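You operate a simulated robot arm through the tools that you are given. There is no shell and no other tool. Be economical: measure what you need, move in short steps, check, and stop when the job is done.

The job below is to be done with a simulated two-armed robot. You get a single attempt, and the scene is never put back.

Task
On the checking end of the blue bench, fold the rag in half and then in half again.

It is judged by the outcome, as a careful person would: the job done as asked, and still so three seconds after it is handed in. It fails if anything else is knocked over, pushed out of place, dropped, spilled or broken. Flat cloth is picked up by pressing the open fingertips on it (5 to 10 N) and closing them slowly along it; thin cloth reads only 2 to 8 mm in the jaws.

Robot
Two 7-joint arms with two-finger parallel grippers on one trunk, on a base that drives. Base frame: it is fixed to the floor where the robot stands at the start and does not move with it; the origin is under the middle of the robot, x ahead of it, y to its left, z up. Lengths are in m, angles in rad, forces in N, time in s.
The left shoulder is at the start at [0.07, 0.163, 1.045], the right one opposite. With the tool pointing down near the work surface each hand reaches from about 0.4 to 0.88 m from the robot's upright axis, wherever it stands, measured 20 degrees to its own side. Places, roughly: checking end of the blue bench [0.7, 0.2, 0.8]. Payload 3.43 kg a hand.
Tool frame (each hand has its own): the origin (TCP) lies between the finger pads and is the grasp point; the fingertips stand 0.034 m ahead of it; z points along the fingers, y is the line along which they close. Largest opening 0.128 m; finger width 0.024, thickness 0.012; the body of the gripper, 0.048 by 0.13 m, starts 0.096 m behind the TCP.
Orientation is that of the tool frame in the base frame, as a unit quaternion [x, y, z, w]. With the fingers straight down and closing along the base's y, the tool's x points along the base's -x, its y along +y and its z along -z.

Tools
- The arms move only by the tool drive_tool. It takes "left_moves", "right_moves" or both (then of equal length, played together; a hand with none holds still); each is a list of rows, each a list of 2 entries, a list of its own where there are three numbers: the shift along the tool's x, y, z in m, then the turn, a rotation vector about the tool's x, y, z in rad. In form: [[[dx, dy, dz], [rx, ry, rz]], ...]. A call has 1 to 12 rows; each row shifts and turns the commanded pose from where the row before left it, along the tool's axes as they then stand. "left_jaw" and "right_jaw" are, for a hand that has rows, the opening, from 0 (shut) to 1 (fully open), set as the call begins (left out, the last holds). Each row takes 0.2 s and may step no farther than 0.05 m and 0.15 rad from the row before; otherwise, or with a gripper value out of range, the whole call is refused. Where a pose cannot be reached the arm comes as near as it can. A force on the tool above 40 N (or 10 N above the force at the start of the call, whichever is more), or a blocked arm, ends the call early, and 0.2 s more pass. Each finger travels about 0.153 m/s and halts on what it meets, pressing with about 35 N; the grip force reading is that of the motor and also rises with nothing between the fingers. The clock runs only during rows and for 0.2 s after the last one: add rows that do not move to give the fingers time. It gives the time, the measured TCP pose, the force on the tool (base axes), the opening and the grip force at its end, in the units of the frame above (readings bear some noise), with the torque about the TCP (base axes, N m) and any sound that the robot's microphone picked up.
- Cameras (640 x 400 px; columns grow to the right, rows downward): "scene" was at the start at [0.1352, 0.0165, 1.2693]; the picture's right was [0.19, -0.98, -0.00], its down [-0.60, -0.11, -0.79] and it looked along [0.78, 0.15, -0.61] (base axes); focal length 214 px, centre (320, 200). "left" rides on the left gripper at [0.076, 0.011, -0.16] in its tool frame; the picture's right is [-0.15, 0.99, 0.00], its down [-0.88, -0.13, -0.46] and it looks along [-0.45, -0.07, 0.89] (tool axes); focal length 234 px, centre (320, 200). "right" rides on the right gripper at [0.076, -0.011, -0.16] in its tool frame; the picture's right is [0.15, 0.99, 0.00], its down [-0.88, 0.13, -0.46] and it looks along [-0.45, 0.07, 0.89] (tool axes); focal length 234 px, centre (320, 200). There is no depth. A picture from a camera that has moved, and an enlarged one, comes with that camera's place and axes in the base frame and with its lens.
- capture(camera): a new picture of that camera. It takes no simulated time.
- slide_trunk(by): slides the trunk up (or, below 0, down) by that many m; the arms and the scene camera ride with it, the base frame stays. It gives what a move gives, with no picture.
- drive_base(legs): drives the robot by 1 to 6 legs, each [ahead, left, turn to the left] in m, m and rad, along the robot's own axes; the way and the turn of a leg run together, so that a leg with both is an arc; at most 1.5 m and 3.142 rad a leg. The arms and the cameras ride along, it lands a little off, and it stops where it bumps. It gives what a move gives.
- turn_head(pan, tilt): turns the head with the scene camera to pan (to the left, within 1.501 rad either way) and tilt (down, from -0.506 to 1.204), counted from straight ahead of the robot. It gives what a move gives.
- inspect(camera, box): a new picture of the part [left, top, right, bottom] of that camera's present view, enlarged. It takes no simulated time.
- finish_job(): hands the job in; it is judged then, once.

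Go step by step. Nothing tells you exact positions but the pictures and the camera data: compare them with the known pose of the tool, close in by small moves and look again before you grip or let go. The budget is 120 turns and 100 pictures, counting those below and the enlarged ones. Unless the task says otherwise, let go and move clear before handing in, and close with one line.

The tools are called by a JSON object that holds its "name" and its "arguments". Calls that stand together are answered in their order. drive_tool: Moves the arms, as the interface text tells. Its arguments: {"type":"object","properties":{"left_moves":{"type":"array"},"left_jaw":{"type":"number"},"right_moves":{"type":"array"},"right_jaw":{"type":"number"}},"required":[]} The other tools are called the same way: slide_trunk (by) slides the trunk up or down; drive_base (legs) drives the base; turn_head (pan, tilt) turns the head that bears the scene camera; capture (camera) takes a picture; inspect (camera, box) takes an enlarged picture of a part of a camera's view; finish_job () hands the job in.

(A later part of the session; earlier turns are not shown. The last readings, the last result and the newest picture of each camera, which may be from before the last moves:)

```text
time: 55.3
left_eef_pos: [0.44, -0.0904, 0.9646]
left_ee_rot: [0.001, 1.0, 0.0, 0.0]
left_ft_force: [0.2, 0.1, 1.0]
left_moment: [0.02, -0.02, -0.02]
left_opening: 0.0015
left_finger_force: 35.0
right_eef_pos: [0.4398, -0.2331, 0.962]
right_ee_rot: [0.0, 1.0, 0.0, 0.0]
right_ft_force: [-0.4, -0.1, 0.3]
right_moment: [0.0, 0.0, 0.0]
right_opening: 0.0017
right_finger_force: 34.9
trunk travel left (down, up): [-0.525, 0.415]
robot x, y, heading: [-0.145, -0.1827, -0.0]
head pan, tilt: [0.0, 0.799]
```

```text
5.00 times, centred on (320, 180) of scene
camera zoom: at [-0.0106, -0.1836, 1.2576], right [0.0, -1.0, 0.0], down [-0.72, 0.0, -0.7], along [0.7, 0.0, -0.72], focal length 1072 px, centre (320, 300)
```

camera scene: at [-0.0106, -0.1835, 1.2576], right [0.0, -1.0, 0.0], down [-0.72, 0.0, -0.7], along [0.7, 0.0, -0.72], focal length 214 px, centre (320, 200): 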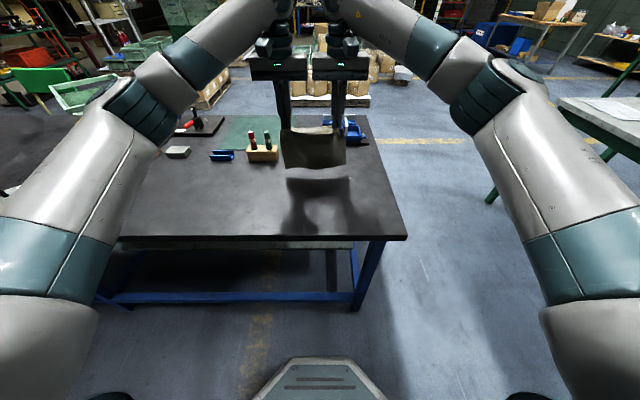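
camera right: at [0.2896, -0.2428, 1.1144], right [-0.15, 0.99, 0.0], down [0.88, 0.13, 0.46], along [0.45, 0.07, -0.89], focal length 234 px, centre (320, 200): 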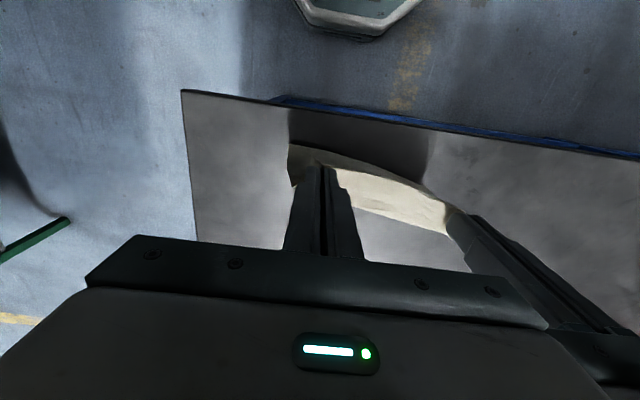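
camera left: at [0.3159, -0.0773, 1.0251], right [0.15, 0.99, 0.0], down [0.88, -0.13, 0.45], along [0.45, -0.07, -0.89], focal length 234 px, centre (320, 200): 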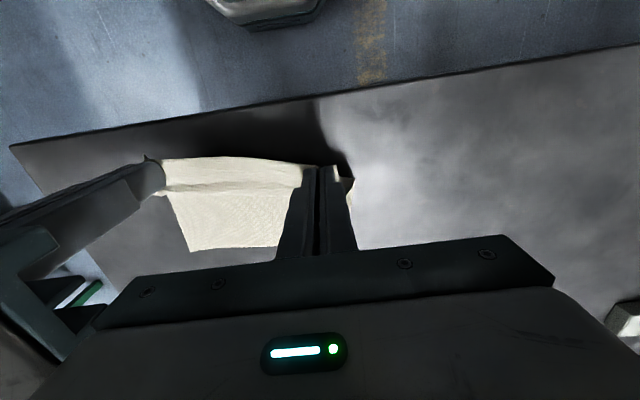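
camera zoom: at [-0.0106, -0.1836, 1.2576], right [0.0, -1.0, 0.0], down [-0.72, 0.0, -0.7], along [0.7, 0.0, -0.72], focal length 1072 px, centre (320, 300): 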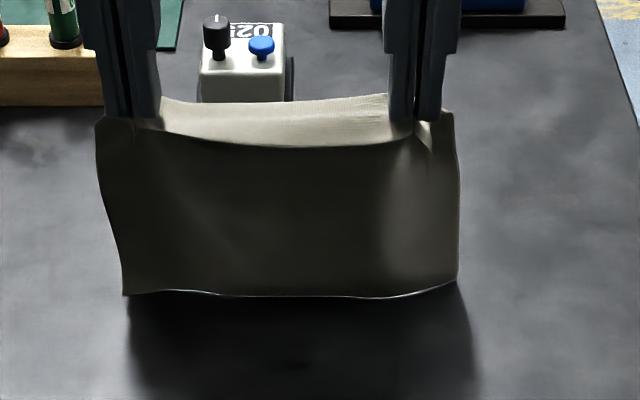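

{"name": "drive_tool", "arguments": {"left_moves": [[[0, 0, 0.01], [0, 0, 0]], [[-0.004, 0, 0.01], [0, 0, 0]], [[-0.006, 0, 0.008], [0, 0, 0]], [[0, 0, 0], [0, 0, 0]]], "right_moves": [[[0, 0, 0.01], [0, 0, 0]], [[-0.004, 0, 0.01], [0, 0, 0]], [[-0.006, 0, 0.008], [0, 0, 0]], [[0, 0, 0], [0, 0, 0]]]}}

{"name": "inspect", "arguments": {"camera": "scene", "box": [256, 140, 384, 220]}}

```text
time: 56.3
left_eef_pos: [0.4511, -0.091, 0.9375]
left_ee_rot: [0.001, 1.0, 0.0, 0.0]
left_ft_force: [0.6, 0.5, -0.2]
left_moment: [-0.01, -0.01, -0.01]
left_opening: 0.0018
left_finger_force: 34.5
right_eef_pos: [0.4513, -0.2313, 0.9353]
right_ee_rot: [0.0, 1.0, 0.0, 0.0]
right_ft_force: [0.0, -0.7, 0.1]
right_moment: [0.01, 0.0, 0.03]
right_opening: 0.002
right_finger_force: 35.3
trunk travel left (down, up): [-0.525, 0.415]
robot x, y, heading: [-0.1401, -0.1861, -0.004]
head pan, tilt: [0.0, 0.799]
```

```text
5.00 times, centred on (320, 180) of scene
camera zoom: at [-0.0106, -0.1836, 1.2576], right [0.0, -1.0, 0.0], down [-0.72, 0.0, -0.7], along [0.7, 0.0, -0.72], focal length 1072 px, centre (320, 300)
```

zoom: 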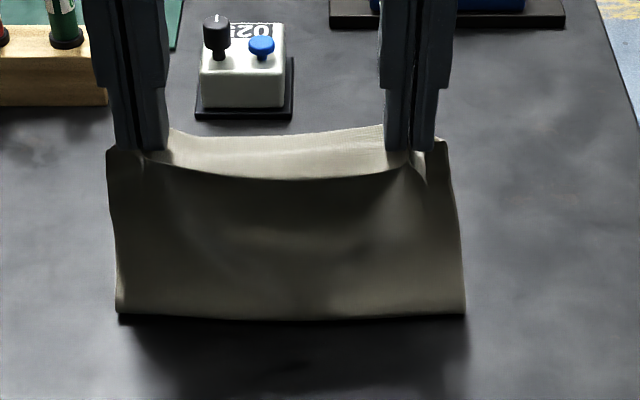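

{"name": "capture", "arguments": {"camera": "left"}}

{"name": "capture", "arguments": {"camera": "right"}}

```text
46 pictures are left
camera left: at [0.3757, -0.0798, 1.0972], right [0.15, 0.99, 0.0], down [0.88, -0.13, 0.46], along [0.45, -0.07, -0.89], focal length 234 px, centre (320, 200)
```

left: 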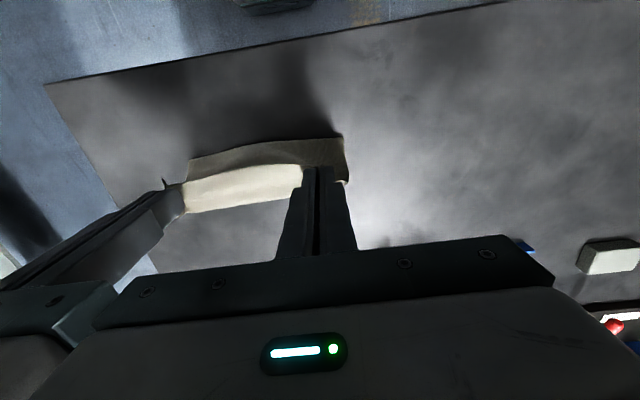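

```text
45 pictures are left
camera right: at [0.375, -0.2436, 1.0952], right [-0.15, 0.99, 0.0], down [0.88, 0.13, 0.46], along [0.45, 0.07, -0.89], focal length 234 px, centre (320, 200)
```

right: 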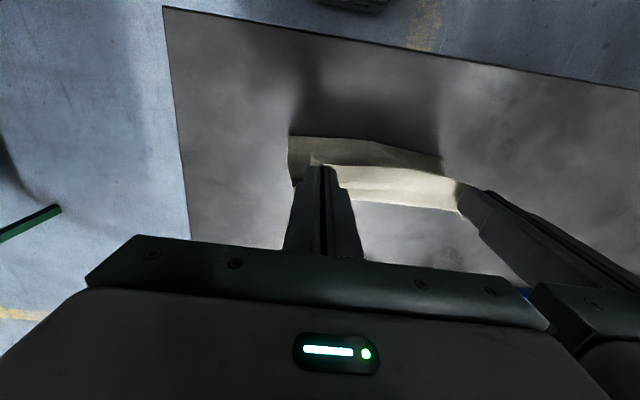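

The last few cm at the bottom seem to have tucked forward on touchdown. I lift it free again, pause, and come down diagonally forward so the bottom edge trails toward me.

{"name": "drive_tool", "arguments": {"left_moves": [[[0, 0, -0.025], [0, 0, 0]], [[0, 0, -0.025], [0, 0, 0]], [[0.015, 0, -0.005], [0, 0, 0]], [[0.015, 0, 0], [0, 0, 0]], [[0, 0, 0], [0, 0, 0]], [[0, 0, 0], [0, 0, 0]], [[0, 0, 0], [0, 0, 0]], [[-0.008, 0, 0.004], [0, 0, 0]], [[-0.012, 0, 0.008], [0, 0, 0]], [[-0.012, 0, 0.01], [0, 0, 0]], [[-0.012, 0, 0.01], [0, 0, 0]], [[-0.012, 0, 0.01], [0, 0, 0]]], "right_moves": [[[0, 0, -0.025], [0, 0, 0]], [[0, 0, -0.025], [0, 0, 0]], [[0.015, 0, -0.005], [0, 0, 0]], [[0.015, 0, 0], [0, 0, 0]], [[0, 0, 0], [0, 0, 0]], [[0, 0, 0], [0, 0, 0]], [[0, 0, 0], [0, 0, 0]], [[-0.008, 0, 0.004], [0, 0, 0]], [[-0.012, 0, 0.008], [0, 0, 0]], [[-0.012, 0, 0.01], [0, 0, 0]], [[-0.012, 0, 0.01], [0, 0, 0]], [[-0.012, 0, 0.01], [0, 0, 0]]]}}

{"name": "inspect", "arguments": {"camera": "scene", "box": [256, 140, 384, 220]}}

```text
time: 58.9
left_eef_pos: [0.4781, -0.0923, 0.949]
left_ee_rot: [0.001, 1.0, 0.0, -0.001]
left_ft_force: [0.0, 0.6, 0.7]
left_moment: [-0.01, -0.01, 0.02]
left_opening: 0.0015
left_finger_force: 34.9
right_eef_pos: [0.4782, -0.2335, 0.9486]
right_ee_rot: [0.0, 1.0, 0.0, 0.0]
right_ft_force: [-0.3, 0.6, 0.1]
right_moment: [-0.04, 0.04, 0.0]
right_opening: 0.0016
right_finger_force: 35.3
trunk travel left (down, up): [-0.525, 0.415]
robot x, y, heading: [-0.1399, -0.1872, -0.002]
head pan, tilt: [0.0, 0.799]
```

```text
5.00 times, centred on (320, 180) of scene
camera zoom: at [-0.0095, -0.1837, 1.2575], right [0.0, -1.0, 0.0], down [-0.72, 0.0, -0.7], along [0.7, 0.0, -0.72], focal length 1072 px, centre (320, 300)
```

zoom: 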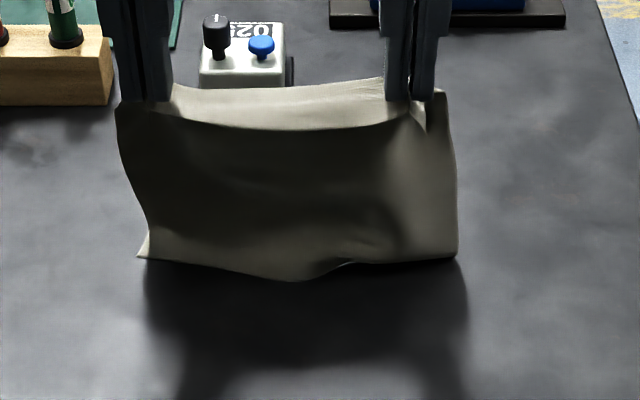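

Part of the bottom edge trails properly. I drag forward at constant height to make all of it trail toward me.

{"name": "drive_tool", "arguments": {"left_moves": [[[-0.01, 0, 0], [0, 0, 0]], [[-0.012, 0, 0], [0, 0, 0]], [[-0.012, 0, 0], [0, 0, 0]], [[-0.012, 0, 0.002], [0, 0, 0]], [[-0.012, 0, 0.004], [0, 0, 0]]], "right_moves": [[[-0.01, 0, 0], [0, 0, 0]], [[-0.012, 0, 0], [0, 0, 0]], [[-0.012, 0, 0], [0, 0, 0]], [[-0.012, 0, 0.002], [0, 0, 0]], [[-0.012, 0, 0.004], [0, 0, 0]]]}}

{"name": "inspect", "arguments": {"camera": "scene", "box": [256, 130, 384, 210]}}

```text
time: 60.1
left_eef_pos: [0.5358, -0.092, 0.9432]
left_ee_rot: [0.001, 1.0, 0.0, -0.001]
left_ft_force: [-0.3, -0.8, 0.1]
left_moment: [-0.01, 0.0, 0.02]
left_opening: 0.0019
left_finger_force: 35.2
right_eef_pos: [0.5353, -0.2317, 0.9412]
right_ee_rot: [0.0, 1.0, 0.001, 0.0]
right_ft_force: [0.0, -0.8, -0.1]
right_moment: [0.01, -0.01, 0.01]
right_opening: 0.002
right_finger_force: 34.9
trunk travel left (down, up): [-0.525, 0.415]
robot x, y, heading: [-0.1392, -0.1831, -0.004]
head pan, tilt: [0.0, 0.799]
```

```text
5.00 times, centred on (320, 170) of scene
camera zoom: at [-0.0097, -0.1837, 1.2574], right [0.0, -1.0, 0.0], down [-0.72, 0.0, -0.7], along [0.7, 0.0, -0.72], focal length 1072 px, centre (320, 350)
```

zoom: 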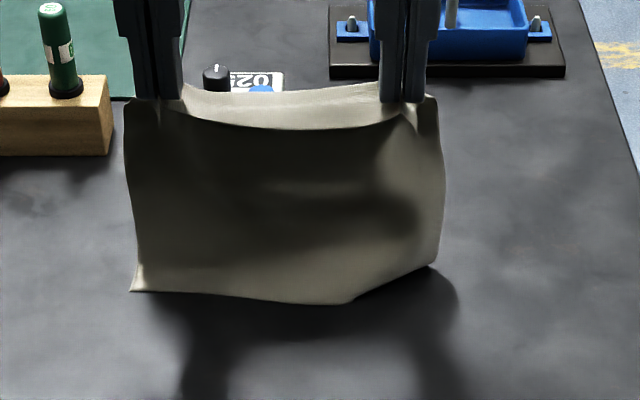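

Only the right corner is still tucked. I raise the right hand briefly while moving forward.

{"name": "drive_tool", "arguments": {"left_moves": [[[0, 0, 0], [0, 0, 0]], [[0, 0, 0], [0, 0, 0]], [[0, 0, 0], [0, 0, 0]], [[-0.012, 0, 0], [0, 0, 0]], [[-0.012, 0, 0], [0, 0, 0]], [[-0.01, 0, 0.004], [0, 0, 0]]], "right_moves": [[[0.005, 0, -0.02], [0, 0, 0]], [[0, 0, -0.015], [0, 0, 0]], [[0, 0, 0], [0, 0, 0]], [[-0.014, 0, 0.01], [0, 0, 0]], [[-0.014, 0, 0.012], [0, 0, 0]], [[-0.011, 0, 0.014], [0, 0, 0]]]}}

{"name": "inspect", "arguments": {"camera": "scene", "box": [256, 130, 384, 210]}}

```text
time: 61.5
left_eef_pos: [0.5702, -0.0918, 0.9395]
left_ee_rot: [0.001, 1.0, 0.0, 0.0]
left_ft_force: [-0.6, -0.6, -0.2]
left_moment: [-0.01, 0.02, 0.01]
left_opening: 0.0017
left_finger_force: 35.0
right_eef_pos: [0.5696, -0.2315, 0.9397]
right_ee_rot: [0.001, 1.0, 0.0, 0.0]
right_ft_force: [-0.6, -0.2, -0.9]
right_moment: [-0.02, -0.02, 0.02]
right_opening: 0.0017
right_finger_force: 34.5
trunk travel left (down, up): [-0.525, 0.415]
robot x, y, heading: [-0.1402, -0.183, -0.003]
head pan, tilt: [0.0, 0.799]
```

```text
5.00 times, centred on (320, 170) of scene
camera zoom: at [-0.0094, -0.1837, 1.2574], right [0.0, -1.0, 0.0], down [-0.72, 0.0, -0.7], along [0.7, 0.0, -0.72], focal length 1072 px, centre (320, 350)
```

zoom: 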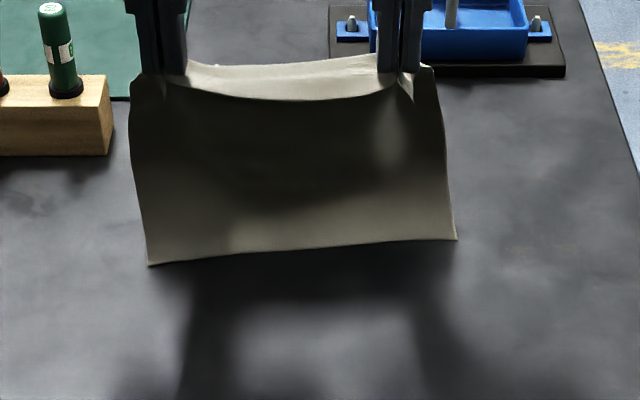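

The edge trails correctly now, but it's too far forward for the box. I lift clear, return to x≈0.42, let it settle, then descend with more forward motion.

{"name": "drive_tool", "arguments": {"left_moves": [[[0, 0, -0.03], [0, 0, 0]], [[0, 0, -0.03], [0, 0, 0]], [[0.015, 0, 0], [0, 0, 0]], [[0.025, 0, 0], [0, 0, 0]], [[0.025, 0, 0], [0, 0, 0]], [[0.025, 0, 0], [0, 0, 0]], [[0.025, 0, 0], [0, 0, 0]], [[0.02, 0, 0], [0, 0, 0]], [[0.01, 0, 0], [0, 0, 0]], [[0.005, 0, 0], [0, 0, 0]], [[0, 0, 0], [0, 0, 0]], [[0, 0, 0], [0, 0, 0]]], "right_moves": [[[0, 0, -0.03], [0, 0, 0]], [[0, 0, -0.03], [0, 0, 0]], [[0.015, 0, 0], [0, 0, 0]], [[0.025, 0, 0], [0, 0, 0]], [[0.025, 0, 0], [0, 0, 0]], [[0.025, 0, 0], [0, 0, 0]], [[0.025, 0, 0], [0, 0, 0]], [[0.02, 0, 0], [0, 0, 0]], [[0.01, 0, 0], [0, 0, 0]], [[0.005, 0, 0], [0, 0, 0]], [[0, 0, 0], [0, 0, 0]], [[0, 0, 0], [0, 0, 0]]]}}

{"name": "drive_tool", "arguments": {"left_moves": [[[0, 0, 0.008], [0, 0, 0]], [[0, 0, 0], [0, 0, 0]], [[-0.01, 0, 0.005], [0, 0, 0]], [[-0.018, 0, 0.009], [0, 0, 0]], [[-0.018, 0, 0.01], [0, 0, 0]], [[-0.018, 0, 0.01], [0, 0, 0]], [[-0.018, 0, 0.01], [0, 0, 0]]], "right_moves": [[[0, 0, 0.008], [0, 0, 0]], [[0, 0, 0], [0, 0, 0]], [[-0.01, 0, 0.005], [0, 0, 0]], [[-0.018, 0, 0.009], [0, 0, 0]], [[-0.018, 0, 0.01], [0, 0, 0]], [[-0.018, 0, 0.01], [0, 0, 0]], [[-0.018, 0, 0.01], [0, 0, 0]]]}}

{"name": "inspect", "arguments": {"camera": "scene", "box": [256, 140, 384, 220]}}

```text
time: 64.1
left_eef_pos: [0.4192, -0.0895, 0.9994]
left_ee_rot: [0.001, 1.0, 0.0, 0.001]
left_ft_force: [0.3, -0.8, -0.2]
left_moment: [-0.02, 0.0, -0.01]
left_opening: 0.0017
left_finger_force: 35.1
right_eef_pos: [0.4193, -0.2323, 1.0003]
right_ee_rot: [-0.001, 1.0, 0.0, 0.001]
right_ft_force: [0.3, 0.0, -0.5]
right_moment: [0.02, -0.02, 0.02]
right_opening: 0.0016
right_finger_force: 35.4
trunk travel left (down, up): [-0.525, 0.415]
robot x, y, heading: [-0.1435, -0.1809, 0.0]
head pan, tilt: [0.0, 0.799]
```

```text
time: 65.7
left_eef_pos: [0.5023, -0.0926, 0.9464]
left_ee_rot: [0.001, 1.0, -0.001, 0.0]
left_ft_force: [1.0, 0.2, -0.2]
left_moment: [0.01, -0.01, 0.0]
left_opening: 0.0019
left_finger_force: 35.0
right_eef_pos: [0.5035, -0.2318, 0.9498]
right_ee_rot: [0.001, 1.0, 0.001, 0.0]
right_ft_force: [0.7, 0.5, 0.2]
right_moment: [0.02, 0.04, 0.04]
right_opening: 0.0013
right_finger_force: 35.0
trunk travel left (down, up): [-0.525, 0.415]
robot x, y, heading: [-0.1402, -0.1794, -0.001]
head pan, tilt: [0.0, 0.799]
```

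```text
5.00 times, centred on (320, 180) of scene
camera zoom: at [-0.0093, -0.1835, 1.2574], right [0.0, -1.0, 0.0], down [-0.72, 0.0, -0.7], along [0.7, 0.0, -0.72], focal length 1072 px, centre (320, 300)
```

zoom: 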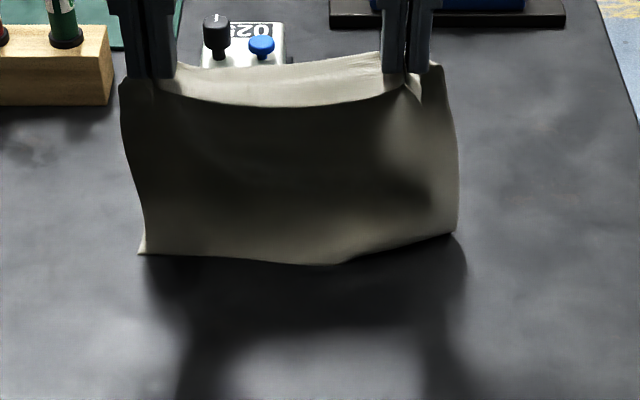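

Only the right corner needs the same trick: raise the right hand, then lower it while going forward.

{"name": "drive_tool", "arguments": {"left_moves": [[[0, 0, 0], [0, 0, 0]], [[0, 0, 0], [0, 0, 0]], [[0, 0, 0], [0, 0, 0]], [[-0.008, 0, 0], [0, 0, 0]], [[-0.01, 0, 0.002], [0, 0, 0]], [[-0.01, 0, 0.005], [0, 0, 0]], [[-0.01, 0, 0.008], [0, 0, 0]]], "right_moves": [[[0.005, 0, -0.02], [0, 0, 0]], [[0, 0, -0.018], [0, 0, 0]], [[0, 0, 0], [0, 0, 0]], [[-0.01, 0, 0.008], [0, 0, 0]], [[-0.011, 0, 0.012], [0, 0, 0]], [[-0.011, 0, 0.015], [0, 0, 0]], [[-0.011, 0, 0.02], [0, 0, 0]]]}}

{"name": "inspect", "arguments": {"camera": "scene", "box": [256, 140, 384, 220]}}

```text
time: 67.3
left_eef_pos: [0.5404, -0.0914, 0.9303]
left_ee_rot: [0.0, 1.0, 0.0, -0.001]
left_ft_force: [0.1, -0.3, 0.0]
left_moment: [0.03, 0.02, 0.01]
left_opening: 0.0016
left_finger_force: 35.8
right_eef_pos: [0.5414, -0.2329, 0.9327]
right_ee_rot: [0.001, 1.0, 0.0, 0.001]
right_ft_force: [-0.4, -0.2, -0.1]
right_moment: [0.0, -0.01, 0.03]
right_opening: 0.0018
right_finger_force: 35.0
trunk travel left (down, up): [-0.525, 0.415]
robot x, y, heading: [-0.1396, -0.1897, -0.0]
head pan, tilt: [0.0, 0.799]
```

```text
5.00 times, centred on (320, 180) of scene
camera zoom: at [-0.0092, -0.1838, 1.2574], right [0.0, -1.0, 0.0], down [-0.72, 0.0, -0.7], along [0.7, 0.0, -0.72], focal length 1072 px, centre (320, 300)
```

zoom: 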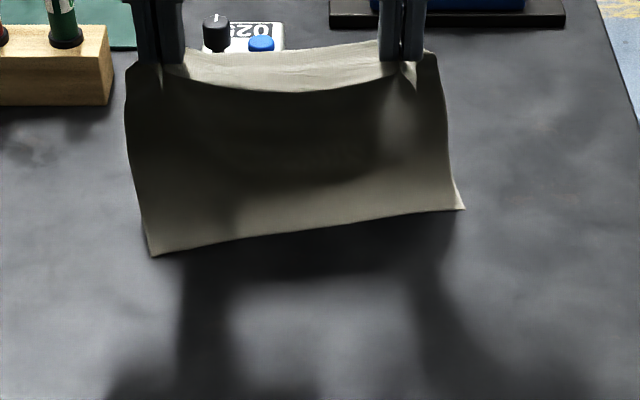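

The bottom edge now trails fully, a little skewed. I continue laying the lower half: down and forward.

{"name": "drive_tool", "arguments": {"left_moves": [[[-0.006, 0, 0.01], [0, 0, 0]], [[-0.006, 0, 0.01], [0, 0, 0]], [[-0.006, 0, 0.01], [0, 0, 0]]], "right_moves": [[[-0.01, 0, 0.01], [0, 0, 0]], [[-0.01, 0, 0.01], [0, 0, 0]], [[-0.01, 0, 0.01], [0, 0, 0]]]}}

{"name": "inspect", "arguments": {"camera": "scene", "box": [256, 130, 384, 210]}}

```text
time: 68.1
left_eef_pos: [0.5573, -0.0907, 0.902]
left_ee_rot: [0.001, 1.0, 0.0, -0.001]
left_ft_force: [-0.4, -0.2, 0.0]
left_moment: [0.0, 0.0, 0.01]
left_opening: 0.0019
left_finger_force: 35.4
right_eef_pos: [0.5689, -0.2323, 0.9041]
right_ee_rot: [0.0, 1.0, 0.0, -0.001]
right_ft_force: [0.3, -0.3, -0.5]
right_moment: [0.02, 0.0, 0.0]
right_opening: 0.0018
right_finger_force: 35.0
trunk travel left (down, up): [-0.525, 0.415]
robot x, y, heading: [-0.1416, -0.1868, -0.004]
head pan, tilt: [0.0, 0.799]
```

```text
5.00 times, centred on (320, 170) of scene
camera zoom: at [-0.0097, -0.1835, 1.2575], right [0.0, -1.0, 0.0], down [-0.72, 0.0, -0.7], along [0.7, 0.0, -0.72], focal length 1072 px, centre (320, 350)
```

zoom: 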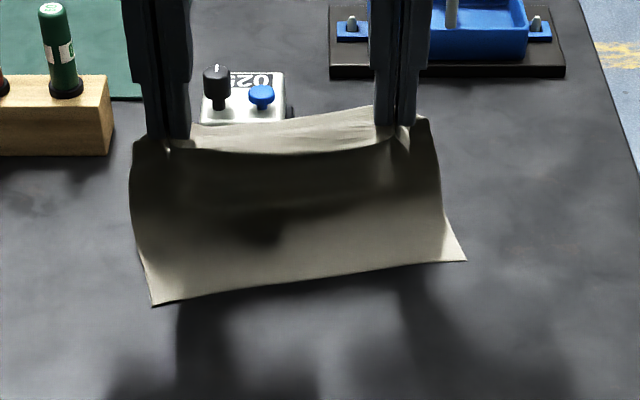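

The bottom edge is planted (left x≈0.505, right x≈0.55). I lay the lower half forward to the fold point, then check.

{"name": "drive_tool", "arguments": {"left_moves": [[[-0.0067, 0.001, 0.0063], [0, 0, 0]], [[-0.0067, 0.001, 0.0063], [0, 0, 0]], [[-0.0067, 0.001, 0.0063], [0, 0, 0]], [[-0.0067, 0.001, 0.0063], [0, 0, 0]], [[-0.0067, 0.001, 0.0063], [0, 0, 0]], [[-0.0067, 0.001, 0.0063], [0, 0, 0]]], "right_moves": [[[-0.01, 0.0005, 0.0067], [0, 0, 0]], [[-0.01, 0.0005, 0.0067], [0, 0, 0]], [[-0.01, 0.0005, 0.0067], [0, 0, 0]], [[-0.01, 0.0005, 0.0067], [0, 0, 0]], [[-0.01, 0.0005, 0.0067], [0, 0, 0]], [[-0.01, 0.0005, 0.0067], [0, 0, 0]]]}}

{"name": "inspect", "arguments": {"camera": "scene", "box": [256, 130, 384, 210]}}

```text
time: 69.5
left_eef_pos: [0.5985, -0.0857, 0.8646]
left_ee_rot: [0.002, 1.0, -0.001, 0.0]
left_ft_force: [0.3, -5.4, 0.2]
left_moment: [-0.2, -0.07, 0.02]
left_opening: 0.0018
left_finger_force: 34.8
right_eef_pos: [0.6297, -0.2287, 0.8622]
right_ee_rot: [0.0, 1.0, 0.0, -0.001]
right_ft_force: [-1.5, 5.4, 0.7]
right_moment: [0.2, 0.04, 0.05]
right_opening: 0.0017
right_finger_force: 34.7
trunk travel left (down, up): [-0.525, 0.415]
robot x, y, heading: [-0.1405, -0.1829, -0.005]
head pan, tilt: [0.0, 0.799]
```

```text
5.00 times, centred on (320, 170) of scene
camera zoom: at [-0.0097, -0.1834, 1.2575], right [0.0, -1.0, 0.0], down [-0.72, 0.0, -0.7], along [0.7, 0.0, -0.72], focal length 1072 px, centre (320, 350)
```

zoom: 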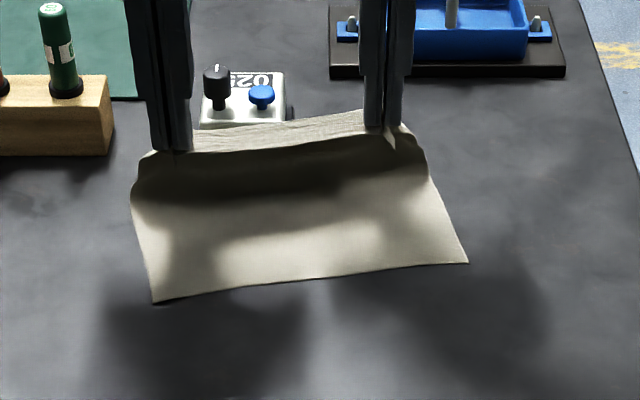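

The lower half lies flat with the rim held above the fold line. I bring the rim back over and down onto the bottom edge.

{"name": "drive_tool", "arguments": {"left_moves": [[[0.006, -0.0016, 0], [0, 0, 0]], [[0.008, -0.0016, 0.001], [0, 0, 0]], [[0.009, -0.0016, 0.003], [0, 0, 0]], [[0.009, -0.0016, 0.005], [0, 0, 0]], [[0.009, -0.0016, 0.007], [0, 0, 0]], [[0.008, -0.0016, 0.009], [0, 0, 0]], [[0.007, -0.0016, 0.009], [0, 0, 0]], [[0.006, -0.0016, 0.008], [0, 0, 0]]], "right_moves": [[[0.006, -0.0013, 0], [0, 0, 0]], [[0.008, -0.0013, 0.001], [0, 0, 0]], [[0.009, -0.0013, 0.003], [0, 0, 0]], [[0.009, -0.0013, 0.005], [0, 0, 0]], [[0.009, -0.0013, 0.007], [0, 0, 0]], [[0.008, -0.0013, 0.009], [0, 0, 0]], [[0.007, -0.0013, 0.008], [0, 0, 0]], [[0.006, -0.0013, 0.007], [0, 0, 0]]]}}

{"name": "inspect", "arguments": {"camera": "scene", "box": [256, 130, 384, 210]}}

{"name": "inspect", "arguments": {"camera": "right", "box": [250, 80, 506, 240]}}

```text
time: 71.3
left_eef_pos: [0.5339, -0.0981, 0.8234]
left_ee_rot: [0.001, 1.0, 0.0, 0.0]
left_ft_force: [1.8, -4.5, -1.4]
left_moment: [-0.14, -0.04, 0.02]
left_opening: 0.0017
left_finger_force: 34.7
right_eef_pos: [0.568, -0.2404, 0.8221]
right_ee_rot: [0.001, 1.0, 0.0, 0.0]
right_ft_force: [-1.8, 5.9, 0.0]
right_moment: [0.14, 0.05, 0.03]
right_opening: 0.0017
right_finger_force: 35.3
trunk travel left (down, up): [-0.525, 0.415]
robot x, y, heading: [-0.1387, -0.184, -0.005]
head pan, tilt: [0.0, 0.799]
```

```text
5.00 times, centred on (320, 170) of scene
camera zoom: at [-0.0102, -0.1837, 1.2576], right [0.0, -1.0, 0.0], down [-0.72, 0.0, -0.7], along [0.7, 0.0, -0.72], focal length 1072 px, centre (320, 350)
```

zoom: 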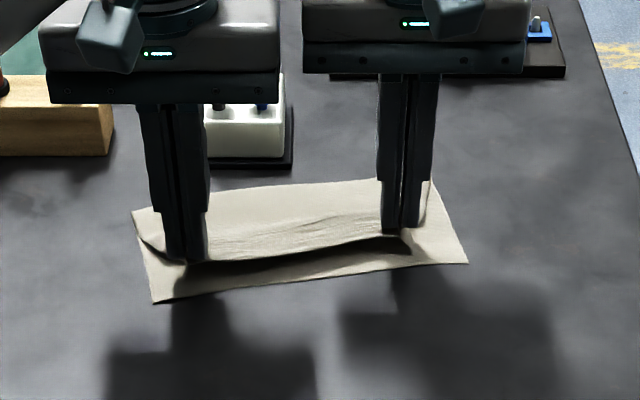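

```text
2.50 times, centred on (378, 160) of right
camera zoom: at [0.4919, -0.2512, 0.9814], right [-0.14, 0.99, 0.0], down [0.88, 0.13, 0.46], along [0.45, 0.07, -0.89], focal length 585 px, centre (175, 300)
```

zoom: 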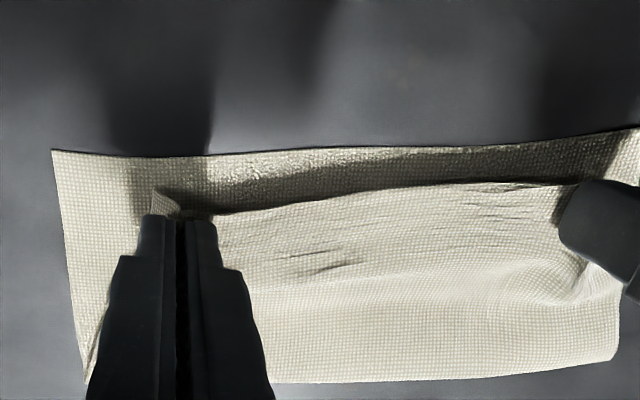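

The rim comes down parallel to the bottom edge, with about 18 mm short on the left and 5 mm on the right. I lower with that correction.

{"name": "drive_tool", "arguments": {"left_moves": [[[0.006, -0.001, 0.003], [0, 0, 0]], [[0.005, -0.001, 0.003], [0, 0, 0]], [[0.004, 0, 0.003], [0, 0, 0]]], "right_moves": [[[0.003, 0, 0.003], [0, 0, 0]], [[0.002, 0, 0.003], [0, 0, 0]], [[0.002, 0, 0.003], [0, 0, 0]]]}}

{"name": "inspect", "arguments": {"camera": "scene", "box": [264, 150, 360, 210]}}

```text
time: 72.1
left_eef_pos: [0.5199, -0.0997, 0.8131]
left_ee_rot: [0.0, 1.0, 0.0, 0.0]
left_ft_force: [0.6, -5.5, 1.1]
left_moment: [-0.17, -0.08, 0.02]
left_opening: 0.0017
left_finger_force: 34.5
right_eef_pos: [0.5598, -0.2394, 0.8134]
right_ee_rot: [0.0, 1.0, 0.0, 0.0]
right_ft_force: [-1.8, 4.7, -0.3]
right_moment: [0.2, 0.08, 0.04]
right_opening: 0.0016
right_finger_force: 35.0
trunk travel left (down, up): [-0.525, 0.415]
robot x, y, heading: [-0.1439, -0.1803, -0.004]
head pan, tilt: [0.0, 0.799]
```

```text
6.67 times, centred on (312, 180) of scene
camera zoom: at [-0.0103, -0.1836, 1.2575], right [0.0, -1.0, 0.0], down [-0.72, 0.0, -0.7], along [0.7, 0.0, -0.72], focal length 1430 px, centre (373, 333)
```

zoom: 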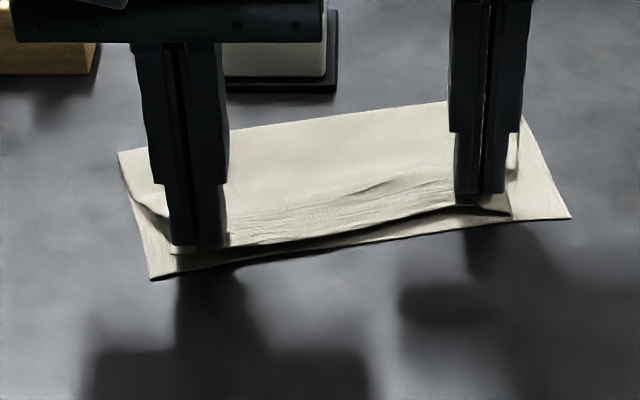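

{"name": "drive_tool", "arguments": {"left_moves": [[[0.004, 0, 0.001], [0, 0, 0]], [[0.004, 0, 0.002], [0, 0, 0]], [[0, 0, 0.001], [0, 0, 0]]], "right_moves": [[[0.001, 0, 0.001], [0, 0, 0]], [[0, 0, 0.002], [0, 0, 0]], [[0, 0, 0.001], [0, 0, 0]]]}}

{"name": "drive_tool", "arguments": {"left_moves": [[[0, 0, 0], [0, 0, 0]], [[0, 0, 0], [0, 0, 0]]], "right_moves": [[[0, 0, 0], [0, 0, 0]], [[0, 0, 0], [0, 0, 0]]], "left_jaw": 0.22, "right_jaw": 0.22}}

{"name": "drive_tool", "arguments": {"left_moves": [[[0, 0, -0.02], [0, 0, 0]], [[0, 0, -0.04], [0, 0, 0]], [[0, 0.03, -0.04], [0, 0, 0]], [[0, 0.04, 0], [0, 0, 0]]], "right_moves": [[[0, 0, -0.02], [0, 0, 0]], [[0, 0, -0.04], [0, 0, 0]], [[0, -0.03, -0.04], [0, 0, 0]], [[0, -0.04, 0], [0, 0, 0]]]}}

{"name": "inspect", "arguments": {"camera": "scene", "box": [264, 145, 360, 205]}}

```text
time: 72.9
left_eef_pos: [0.5122, -0.0998, 0.8097]
left_ee_rot: [0.001, 1.0, 0.0, 0.0]
left_ft_force: [3.2, -8.4, 0.0]
left_moment: [-0.33, -0.13, 0.07]
left_opening: 0.0018
left_finger_force: 35.3
right_eef_pos: [0.5587, -0.2385, 0.8093]
right_ee_rot: [0.0, 1.0, -0.001, 0.0]
right_ft_force: [-3.5, 9.0, 1.5]
right_moment: [0.33, 0.14, 0.05]
right_opening: 0.0016
right_finger_force: 35.1
trunk travel left (down, up): [-0.525, 0.415]
robot x, y, heading: [-0.145, -0.1846, -0.003]
head pan, tilt: [0.0, 0.799]
```

```text
time: 73.5
left_eef_pos: [0.5119, -0.0987, 0.8099]
left_ee_rot: [0.001, 1.0, 0.0, -0.001]
left_ft_force: [0.9, 0.0, -0.3]
left_moment: [-0.04, -0.02, -0.01]
left_opening: 0.0283
left_finger_force: 0.0
right_eef_pos: [0.5591, -0.2395, 0.8101]
right_ee_rot: [0.001, 1.0, 0.0, 0.0]
right_ft_force: [-0.2, 0.1, -0.2]
right_moment: [0.03, -0.01, 0.01]
right_opening: 0.0279
right_finger_force: 0.1
trunk travel left (down, up): [-0.525, 0.415]
robot x, y, heading: [-0.1359, -0.1882, -0.003]
head pan, tilt: [0.0, 0.799]
```

```text
time: 74.5
left_eef_pos: [0.5086, -0.031, 0.9093]
left_ee_rot: [0.0, 1.0, 0.0, -0.002]
left_ft_force: [-0.4, -0.7, 0.0]
left_moment: [0.0, -0.02, -0.01]
left_opening: 0.028
left_finger_force: 0.0
right_eef_pos: [0.5612, -0.3083, 0.9101]
right_ee_rot: [0.0, 1.0, 0.0, 0.0]
right_ft_force: [-0.6, 0.6, 0.0]
right_moment: [0.0, 0.04, 0.02]
right_opening: 0.0283
right_finger_force: 0.2
trunk travel left (down, up): [-0.525, 0.415]
robot x, y, heading: [-0.144, -0.1798, -0.002]
head pan, tilt: [0.0, 0.799]
```

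```text
6.67 times, centred on (312, 175) of scene
camera zoom: at [-0.01, -0.1836, 1.2574], right [0.0, -1.0, 0.0], down [-0.72, 0.0, -0.7], along [0.7, 0.0, -0.72], focal length 1430 px, centre (373, 367)
```

zoom: 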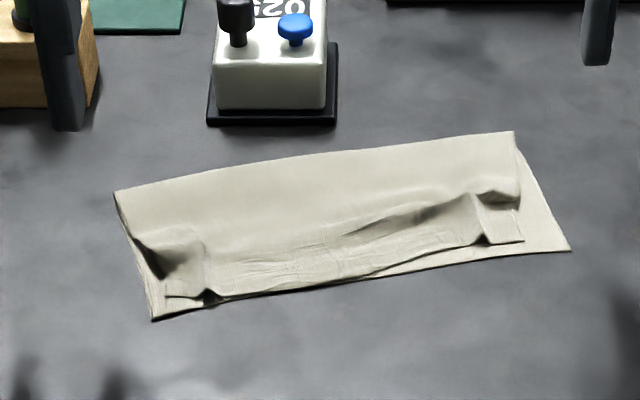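

The first fold is good; the two pinch spots just left small bunches. I'll press with closed fingertips at both rim corners and drag them outward together to smooth the top layer.

{"name": "drive_tool", "arguments": {"left_moves": [[[-0.007, -0.029, 0.02], [0, 0, 0]], [[-0.0065, -0.0295, 0.02], [0, 0, 0]], [[0, 0, 0.03], [0, 0, 0]], [[0, 0, 0.026], [0, 0, 0]], [[0, 0, 0.004], [0, 0, 0]], [[0, 0, 0.002], [0, 0, 0]]], "right_moves": [[[-0.0015, 0.029, 0.02], [0, 0, 0]], [[-0.0015, 0.0296, 0.02], [0, 0, 0]], [[0, 0, 0.03], [0, 0, 0]], [[0, 0, 0.027], [0, 0, 0]], [[0, 0, 0.004], [0, 0, 0]], [[0, 0, 0.002], [0, 0, 0]]], "left_jaw": 0, "right_jaw": 0}}

```text
time: 75.9
left_eef_pos: [0.5252, -0.0883, 0.8065]
left_ee_rot: [0.001, 1.0, 0.0, 0.0]
left_ft_force: [0.2, -1.0, 0.3]
left_moment: [-0.02, 0.03, 0.01]
left_opening: 0.0
left_finger_force: 32.3
right_eef_pos: [0.561, -0.2498, 0.8062]
right_ee_rot: [0.001, 1.0, 0.0, 0.0]
right_ft_force: [-0.5, 0.3, 0.9]
right_moment: [-0.01, 0.0, -0.01]
right_opening: 0.0
right_finger_force: 32.4
trunk travel left (down, up): [-0.525, 0.415]
robot x, y, heading: [-0.1414, -0.1837, 0.0]
head pan, tilt: [0.0, 0.799]
```

{"name": "drive_tool", "arguments": {"left_moves": [[[0, 0, 0.001], [0, 0, 0]], [[0, 0, 0.0005], [0, 0, 0]], [[0, 0, 0], [0, 0, 0]]], "right_moves": [[[0, 0, 0.001], [0, 0, 0]], [[0, 0, 0.0005], [0, 0, 0]], [[0, 0, 0], [0, 0, 0]]]}}

{"name": "drive_tool", "arguments": {"left_moves": [[[0.001, 0.002, 0], [0, 0, 0]], [[0.001, 0.003, 0], [0, 0, 0]], [[0.001, 0.003, 0], [0, 0, 0]], [[0.001, 0.003, 0], [0, 0, 0]], [[0.001, 0.003, 0], [0, 0, 0]]], "right_moves": [[[0, -0.004, 0], [0, 0, 0]], [[0, -0.005, 0], [0, 0, 0]], [[0, -0.005, 0], [0, 0, 0]], [[0, -0.005, 0], [0, 0, 0]], [[0, -0.004, 0], [0, 0, 0]]]}}

{"name": "drive_tool", "arguments": {"left_moves": [[[0, 0, -0.02], [0, 0, 0]], [[0, 0, -0.04], [0, 0, 0]], [[0, 0.03, -0.04], [0, 0, 0]], [[0, 0.04, 0], [0, 0, 0]]], "right_moves": [[[0, 0, -0.02], [0, 0, 0]], [[0, 0, -0.04], [0, 0, 0]], [[0, -0.03, -0.04], [0, 0, 0]], [[0, -0.03, 0], [0, 0, 0]]]}}

{"name": "inspect", "arguments": {"camera": "scene", "box": [264, 145, 360, 205]}}

```text
time: 76.7
left_eef_pos: [0.526, -0.0888, 0.807]
left_ee_rot: [0.001, 1.0, 0.0, 0.0]
left_ft_force: [-0.3, 0.6, 0.3]
left_moment: [0.01, -0.01, 0.02]
left_opening: 0.0
left_finger_force: 32.6
right_eef_pos: [0.5618, -0.2501, 0.8053]
right_ee_rot: [0.0, 1.0, 0.0, 0.001]
right_ft_force: [1.8, -0.9, 8.8]
right_moment: [-0.04, -0.03, -0.02]
right_opening: 0.0002
right_finger_force: 32.7
trunk travel left (down, up): [-0.525, 0.415]
robot x, y, heading: [-0.1427, -0.1831, 0.0]
head pan, tilt: [0.0, 0.799]
```

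```text
time: 77.9
left_eef_pos: [0.52, -0.0733, 0.8065]
left_ee_rot: [0.001, 1.0, 0.0, -0.001]
left_ft_force: [-0.9, -0.5, 0.4]
left_moment: [-0.01, 0.0, -0.03]
left_opening: 0.0
left_finger_force: 33.1
right_eef_pos: [0.5624, -0.274, 0.8059]
right_ee_rot: [0.0, 1.0, -0.001, 0.001]
right_ft_force: [-0.6, 0.3, 6.7]
right_moment: [0.05, 0.05, 0.0]
right_opening: 0.0
right_finger_force: 33.2
trunk travel left (down, up): [-0.525, 0.415]
robot x, y, heading: [-0.1406, -0.1835, 0.001]
head pan, tilt: [0.0, 0.799]
```

```text
time: 78.9
left_eef_pos: [0.519, -0.0021, 0.9079]
left_ee_rot: [0.0, 1.0, -0.001, -0.001]
left_ft_force: [0.7, -0.1, 0.5]
left_moment: [-0.01, 0.01, 0.01]
left_opening: 0.0
left_finger_force: 33.0
right_eef_pos: [0.5634, -0.3335, 0.9034]
right_ee_rot: [0.0, 1.0, 0.0, 0.0]
right_ft_force: [0.0, 0.3, -0.2]
right_moment: [-0.02, 0.0, 0.01]
right_opening: 0.0
right_finger_force: 33.1
trunk travel left (down, up): [-0.525, 0.415]
robot x, y, heading: [-0.1425, -0.1815, 0.002]
head pan, tilt: [0.0, 0.799]
```

```text
6.67 times, centred on (312, 175) of scene
camera zoom: at [-0.0099, -0.1831, 1.2574], right [0.0, -1.0, 0.0], down [-0.72, 0.0, -0.7], along [0.7, 0.0, -0.72], focal length 1430 px, centre (373, 367)
```

zoom: 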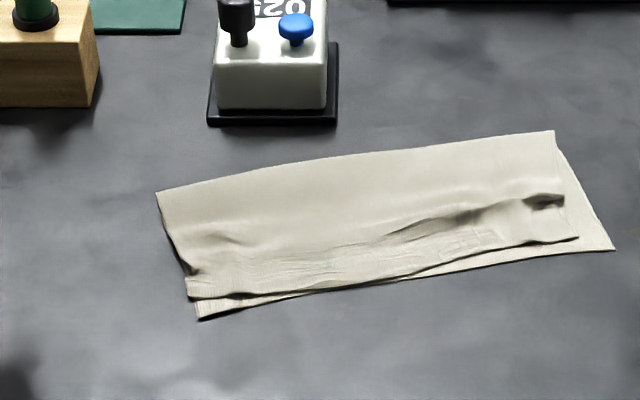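

The bunches are mostly smoothed and the rag lies as a ~0.22 × 0.1 m strip. For the second fold I take the left end (mid at about x 0.543, y −0.086) with the left hand, closing along the end edge; the reading will tell me if both layers are caught.

{"name": "drive_tool", "arguments": {"left_moves": [[[-0.008, -0.028, 0], [0, 0, 0]], [[-0.008, -0.028, 0], [0, 0, 0]], [[-0.008, -0.03, 0], [0, 0, 0]], [[0, 0, 0.01], [0, 0, 0.1394]], [[0, 0, 0.01], [0, 0, 0.1394]], [[0, 0, 0.01], [0, 0, 0.1394]], [[0, 0, 0.01], [0, 0, 0.1394]], [[0, 0, 0.01], [0, 0, 0.1394]], [[0, 0, 0.01], [0, 0, 0.1394]], [[0, 0, 0.01], [0, 0, 0.1394]], [[0, 0, 0.008], [0, 0, 0.1394]], [[0, 0, 0.008], [0, 0, 0.1394]]], "left_jaw": 0.26}}

{"name": "capture", "arguments": {"camera": "left"}}

{"name": "inspect", "arguments": {"camera": "scene", "box": [264, 145, 360, 205]}}

```text
time: 81.5
left_eef_pos: [0.5443, -0.0897, 0.8199]
left_ee_rot: [0.588, 0.809, 0.0, 0.0]
left_ft_force: [-0.3, -0.6, 0.1]
left_moment: [-0.02, -0.02, -0.02]
left_opening: 0.0336
left_finger_force: 0.1
right_eef_pos: [0.5635, -0.3347, 0.9037]
right_ee_rot: [0.0, 1.0, 0.0, 0.0]
right_ft_force: [0.3, 0.2, 0.4]
right_moment: [0.02, 0.01, 0.0]
right_opening: 0.0002
right_finger_force: 33.3
trunk travel left (down, up): [-0.525, 0.415]
robot x, y, heading: [-0.1434, -0.1824, -0.004]
head pan, tilt: [0.0, 0.799]
```

```text
32 pictures are left
camera left: at [0.5328, -0.0145, 0.9806], right [0.99, 0.16, 0.0], down [0.15, -0.88, 0.46], along [0.07, -0.45, -0.89], focal length 234 px, centre (320, 200)
```

left: 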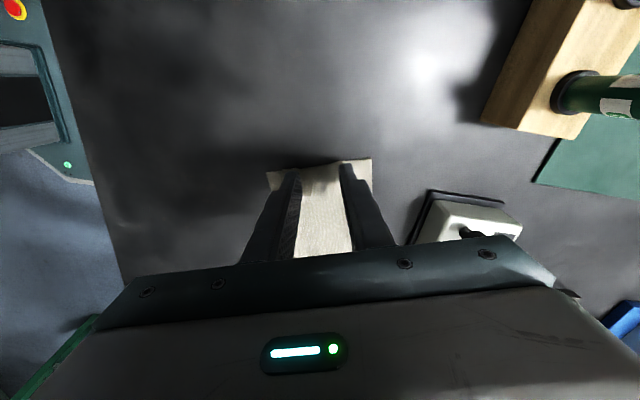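

```text
6.67 times, centred on (312, 175) of scene
camera zoom: at [-0.0101, -0.1835, 1.2575], right [0.0, -1.0, 0.0], down [-0.72, 0.0, -0.7], along [0.7, 0.0, -0.72], focal length 1430 px, centre (373, 367)
```

zoom: 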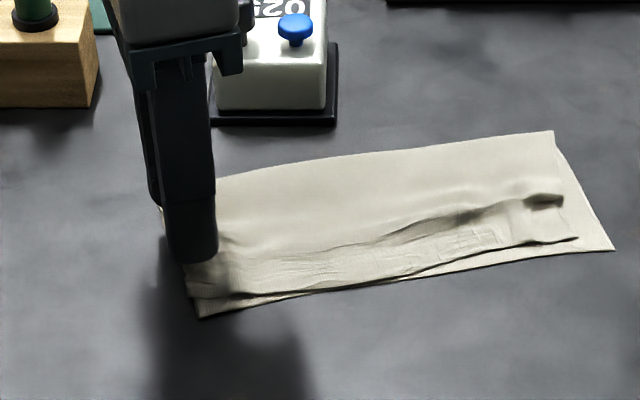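

The fingers straddle the middle of the left end, overlapping about 1.5–2 cm. I descend and press a bit firmer to catch both layers.

{"name": "drive_tool", "arguments": {"left_moves": [[[0, 0, 0.006], [0, 0, 0]], [[0, 0, 0.004], [0, 0, 0]], [[0, 0, 0.002], [0, 0, 0]], [[0, 0, 0.001], [0, 0, 0]], [[0, 0, 0.0005], [0, 0, 0]]]}}

```text
time: 82.7
left_eef_pos: [0.5444, -0.0889, 0.8057]
left_ee_rot: [0.588, 0.809, 0.001, 0.001]
left_ft_force: [0.3, 0.3, 0.8]
left_moment: [-0.06, 0.01, 0.03]
left_opening: 0.0331
left_finger_force: 0.1
right_eef_pos: [0.564, -0.334, 0.9038]
right_ee_rot: [0.0, 1.0, 0.0, 0.0]
right_ft_force: [0.1, -0.1, 0.2]
right_moment: [-0.01, 0.04, 0.03]
right_opening: 0.0
right_finger_force: 33.3
trunk travel left (down, up): [-0.525, 0.415]
robot x, y, heading: [-0.1423, -0.1845, 0.001]
head pan, tilt: [0.0, 0.799]
```

{"name": "drive_tool", "arguments": {"left_moves": [[[0, 0, 0.001], [0, 0, 0]], [[0, 0, 0.001], [0, 0, 0]], [[0, 0, 0], [0, 0, 0]]]}}

```text
time: 83.5
left_eef_pos: [0.5429, -0.0906, 0.8059]
left_ee_rot: [0.588, 0.809, 0.001, 0.001]
left_ft_force: [0.7, 1.1, 6.7]
left_moment: [0.03, 0.08, -0.01]
left_opening: 0.0327
left_finger_force: 0.0
right_eef_pos: [0.5624, -0.3347, 0.9045]
right_ee_rot: [0.0, 1.0, 0.0, -0.001]
right_ft_force: [-0.2, -0.4, -0.1]
right_moment: [0.02, 0.0, 0.0]
right_opening: 0.0002
right_finger_force: 32.6
trunk travel left (down, up): [-0.525, 0.415]
robot x, y, heading: [-0.1406, -0.1804, -0.001]
head pan, tilt: [0.0, 0.799]
```

{"name": "drive_tool", "arguments": {"left_moves": [[[0, 0, 0.0012], [0, 0, 0]], [[0, 0, 0], [0, 0, 0]]], "left_jaw": 0.2}}

{"name": "drive_tool", "arguments": {"left_moves": [[[0, 0, 0], [0, 0, 0]]], "left_jaw": 0.14}}

{"name": "drive_tool", "arguments": {"left_moves": [[[0, 0, 0], [0, 0, 0]]], "left_jaw": 0.08}}

{"name": "drive_tool", "arguments": {"left_moves": [[[0, 0, 0], [0, 0, 0]], [[0, 0, 0], [0, 0, 0]]], "left_jaw": 0.0}}

{"name": "inspect", "arguments": {"camera": "left", "box": [220, 100, 420, 225]}}

```text
time: 84.1
left_eef_pos: [0.5435, -0.0908, 0.8065]
left_ee_rot: [0.588, 0.809, 0.001, 0.001]
left_ft_force: [1.7, 0.8, 16.5]
left_moment: [-0.03, 0.09, -0.01]
left_opening: 0.0246
left_finger_force: 0.2
right_eef_pos: [0.5621, -0.3349, 0.904]
right_ee_rot: [-0.001, 1.0, 0.0, 0.001]
right_ft_force: [0.0, 0.0, -0.1]
right_moment: [0.01, 0.03, -0.02]
right_opening: 0.0
right_finger_force: 33.0
trunk travel left (down, up): [-0.525, 0.415]
robot x, y, heading: [-0.1431, -0.1809, 0.003]
head pan, tilt: [0.0, 0.799]
```

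```text
time: 84.5
left_eef_pos: [0.5428, -0.0906, 0.8062]
left_ee_rot: [0.588, 0.809, 0.0, 0.001]
left_ft_force: [1.8, -0.5, 19.4]
left_moment: [-0.06, 0.01, 0.02]
left_opening: 0.0163
left_finger_force: 0.1
right_eef_pos: [0.5623, -0.3337, 0.9048]
right_ee_rot: [-0.001, 1.0, 0.0, 0.001]
right_ft_force: [-0.3, 0.0, 0.3]
right_moment: [-0.03, 0.05, -0.02]
right_opening: 0.0
right_finger_force: 33.0
trunk travel left (down, up): [-0.525, 0.415]
robot x, y, heading: [-0.1421, -0.1849, 0.001]
head pan, tilt: [0.0, 0.799]
```

```text
time: 84.9
left_eef_pos: [0.5428, -0.0904, 0.8058]
left_ee_rot: [0.588, 0.809, 0.0, 0.001]
left_ft_force: [0.8, -0.6, 21.5]
left_moment: [-0.05, 0.05, -0.04]
left_opening: 0.0093
left_finger_force: 0.0
right_eef_pos: [0.5616, -0.3338, 0.9063]
right_ee_rot: [0.0, 1.0, 0.0, 0.001]
right_ft_force: [-0.1, 0.1, 0.0]
right_moment: [0.01, 0.01, 0.0]
right_opening: 0.0
right_finger_force: 33.2
trunk travel left (down, up): [-0.525, 0.415]
robot x, y, heading: [-0.1424, -0.188, 0.003]
head pan, tilt: [0.0, 0.799]
```

```text
time: 85.5
left_eef_pos: [0.5441, -0.0902, 0.8061]
left_ee_rot: [0.588, 0.809, 0.001, 0.0]
left_ft_force: [-1.0, -0.9, 22.5]
left_moment: [-0.05, 0.07, 0.02]
left_opening: 0.0055
left_finger_force: 35.3
right_eef_pos: [0.5617, -0.3355, 0.9054]
right_ee_rot: [0.0, 1.0, 0.0, 0.001]
right_ft_force: [0.7, 0.7, 0.4]
right_moment: [-0.01, -0.04, -0.02]
right_opening: 0.0
right_finger_force: 32.9
trunk travel left (down, up): [-0.525, 0.415]
robot x, y, heading: [-0.1444, -0.1839, -0.001]
head pan, tilt: [0.0, 0.799]
```

```text
3.20 times, centred on (320, 162) of left
camera zoom: at [0.5305, -0.0152, 0.9661], right [0.99, 0.17, 0.0], down [0.15, -0.88, 0.46], along [0.08, -0.45, -0.89], focal length 749 px, centre (320, 320)
```

zoom: 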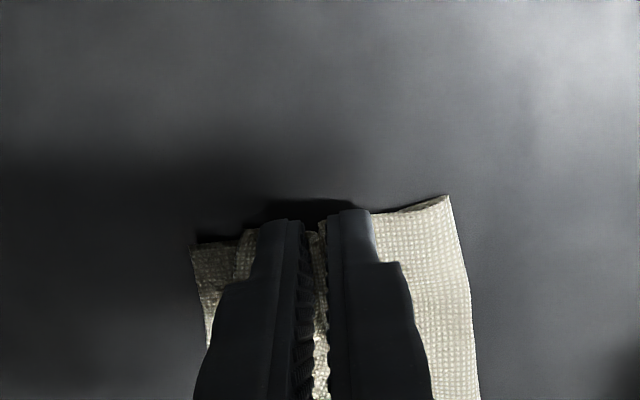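

The reading is 5.5 mm, so both layers are held. I clear the right hand away and lift the strip up so it hangs from the left hand.

{"name": "drive_tool", "arguments": {"left_moves": [[[0, 0, -0.01], [0, 0, 0]], [[0, 0, -0.015], [0, 0, 0]], [[-0.005, 0, -0.02], [0, 0, 0]], [[-0.015, 0, -0.025], [0, 0, 0]], [[-0.018, 0, -0.025], [0, 0, 0]], [[-0.018, 0, -0.025], [0, 0, 0]], [[-0.018, 0, -0.025], [0, 0, 0]], [[-0.018, 0, -0.025], [0, 0, 0]], [[-0.018, 0, -0.025], [0, 0, 0]], [[-0.015, 0, -0.022], [0, 0, 0]], [[-0.01, 0, -0.01], [0, 0, 0]], [[0, 0, 0], [0, 0, 0]]], "right_moves": [[[0.01, -0.03, -0.005], [0, 0, 0]], [[0.012, -0.03, -0.005], [0, 0, 0]], [[0.012, -0.03, 0], [0, 0, 0]], [[0.012, -0.03, 0], [0, 0, 0]], [[0.012, -0.03, 0], [0, 0, 0]], [[0.012, -0.03, 0], [0, 0, 0]], [[0.012, -0.03, 0], [0, 0, 0]], [[0.012, -0.02, 0], [0, 0, 0]], [[0.01, -0.01, 0], [0, 0, 0]], [[0, 0, 0], [0, 0, 0]], [[0, 0, 0], [0, 0, 0]], [[0, 0, 0], [0, 0, 0]]]}}

{"name": "capture", "arguments": {"camera": "scene"}}

{"name": "inspect", "arguments": {"camera": "scene", "box": [272, 110, 400, 190]}}

```text
time: 88.1
left_eef_pos: [0.5862, -0.2184, 1.0297]
left_ee_rot: [0.588, 0.809, -0.001, 0.0]
left_ft_force: [0.0, 0.2, -0.3]
left_moment: [0.0, -0.02, -0.01]
left_opening: 0.0023
left_finger_force: 34.9
right_eef_pos: [0.4583, -0.5747, 0.9155]
right_ee_rot: [-0.001, 1.0, 0.0, 0.0]
right_ft_force: [-0.4, 0.3, 0.6]
right_moment: [-0.01, 0.02, -0.02]
right_opening: 0.0002
right_finger_force: 33.4
trunk travel left (down, up): [-0.525, 0.415]
robot x, y, heading: [-0.1391, -0.1849, 0.004]
head pan, tilt: [0.0, 0.799]
```

```text
29 pictures are left
camera scene: at [-0.0101, -0.1833, 1.2575], right [0.0, -1.0, 0.0], down [-0.72, 0.0, -0.7], along [0.7, 0.0, -0.72], focal length 214 px, centre (320, 200)
```

scene: 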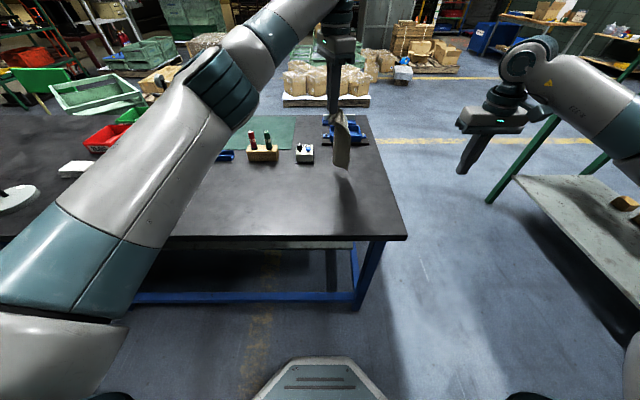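

```text
5.00 times, centred on (336, 150) of scene
camera zoom: at [-0.0101, -0.1833, 1.2575], right [0.0, -1.0, 0.0], down [-0.72, 0.0, -0.7], along [0.7, 0.0, -0.72], focal length 1072 px, centre (240, 450)
```

zoom: 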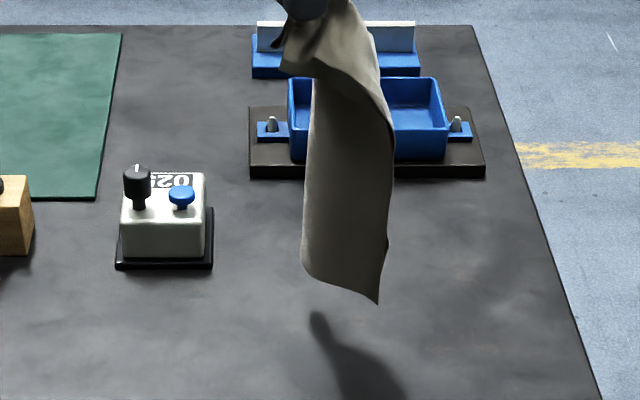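

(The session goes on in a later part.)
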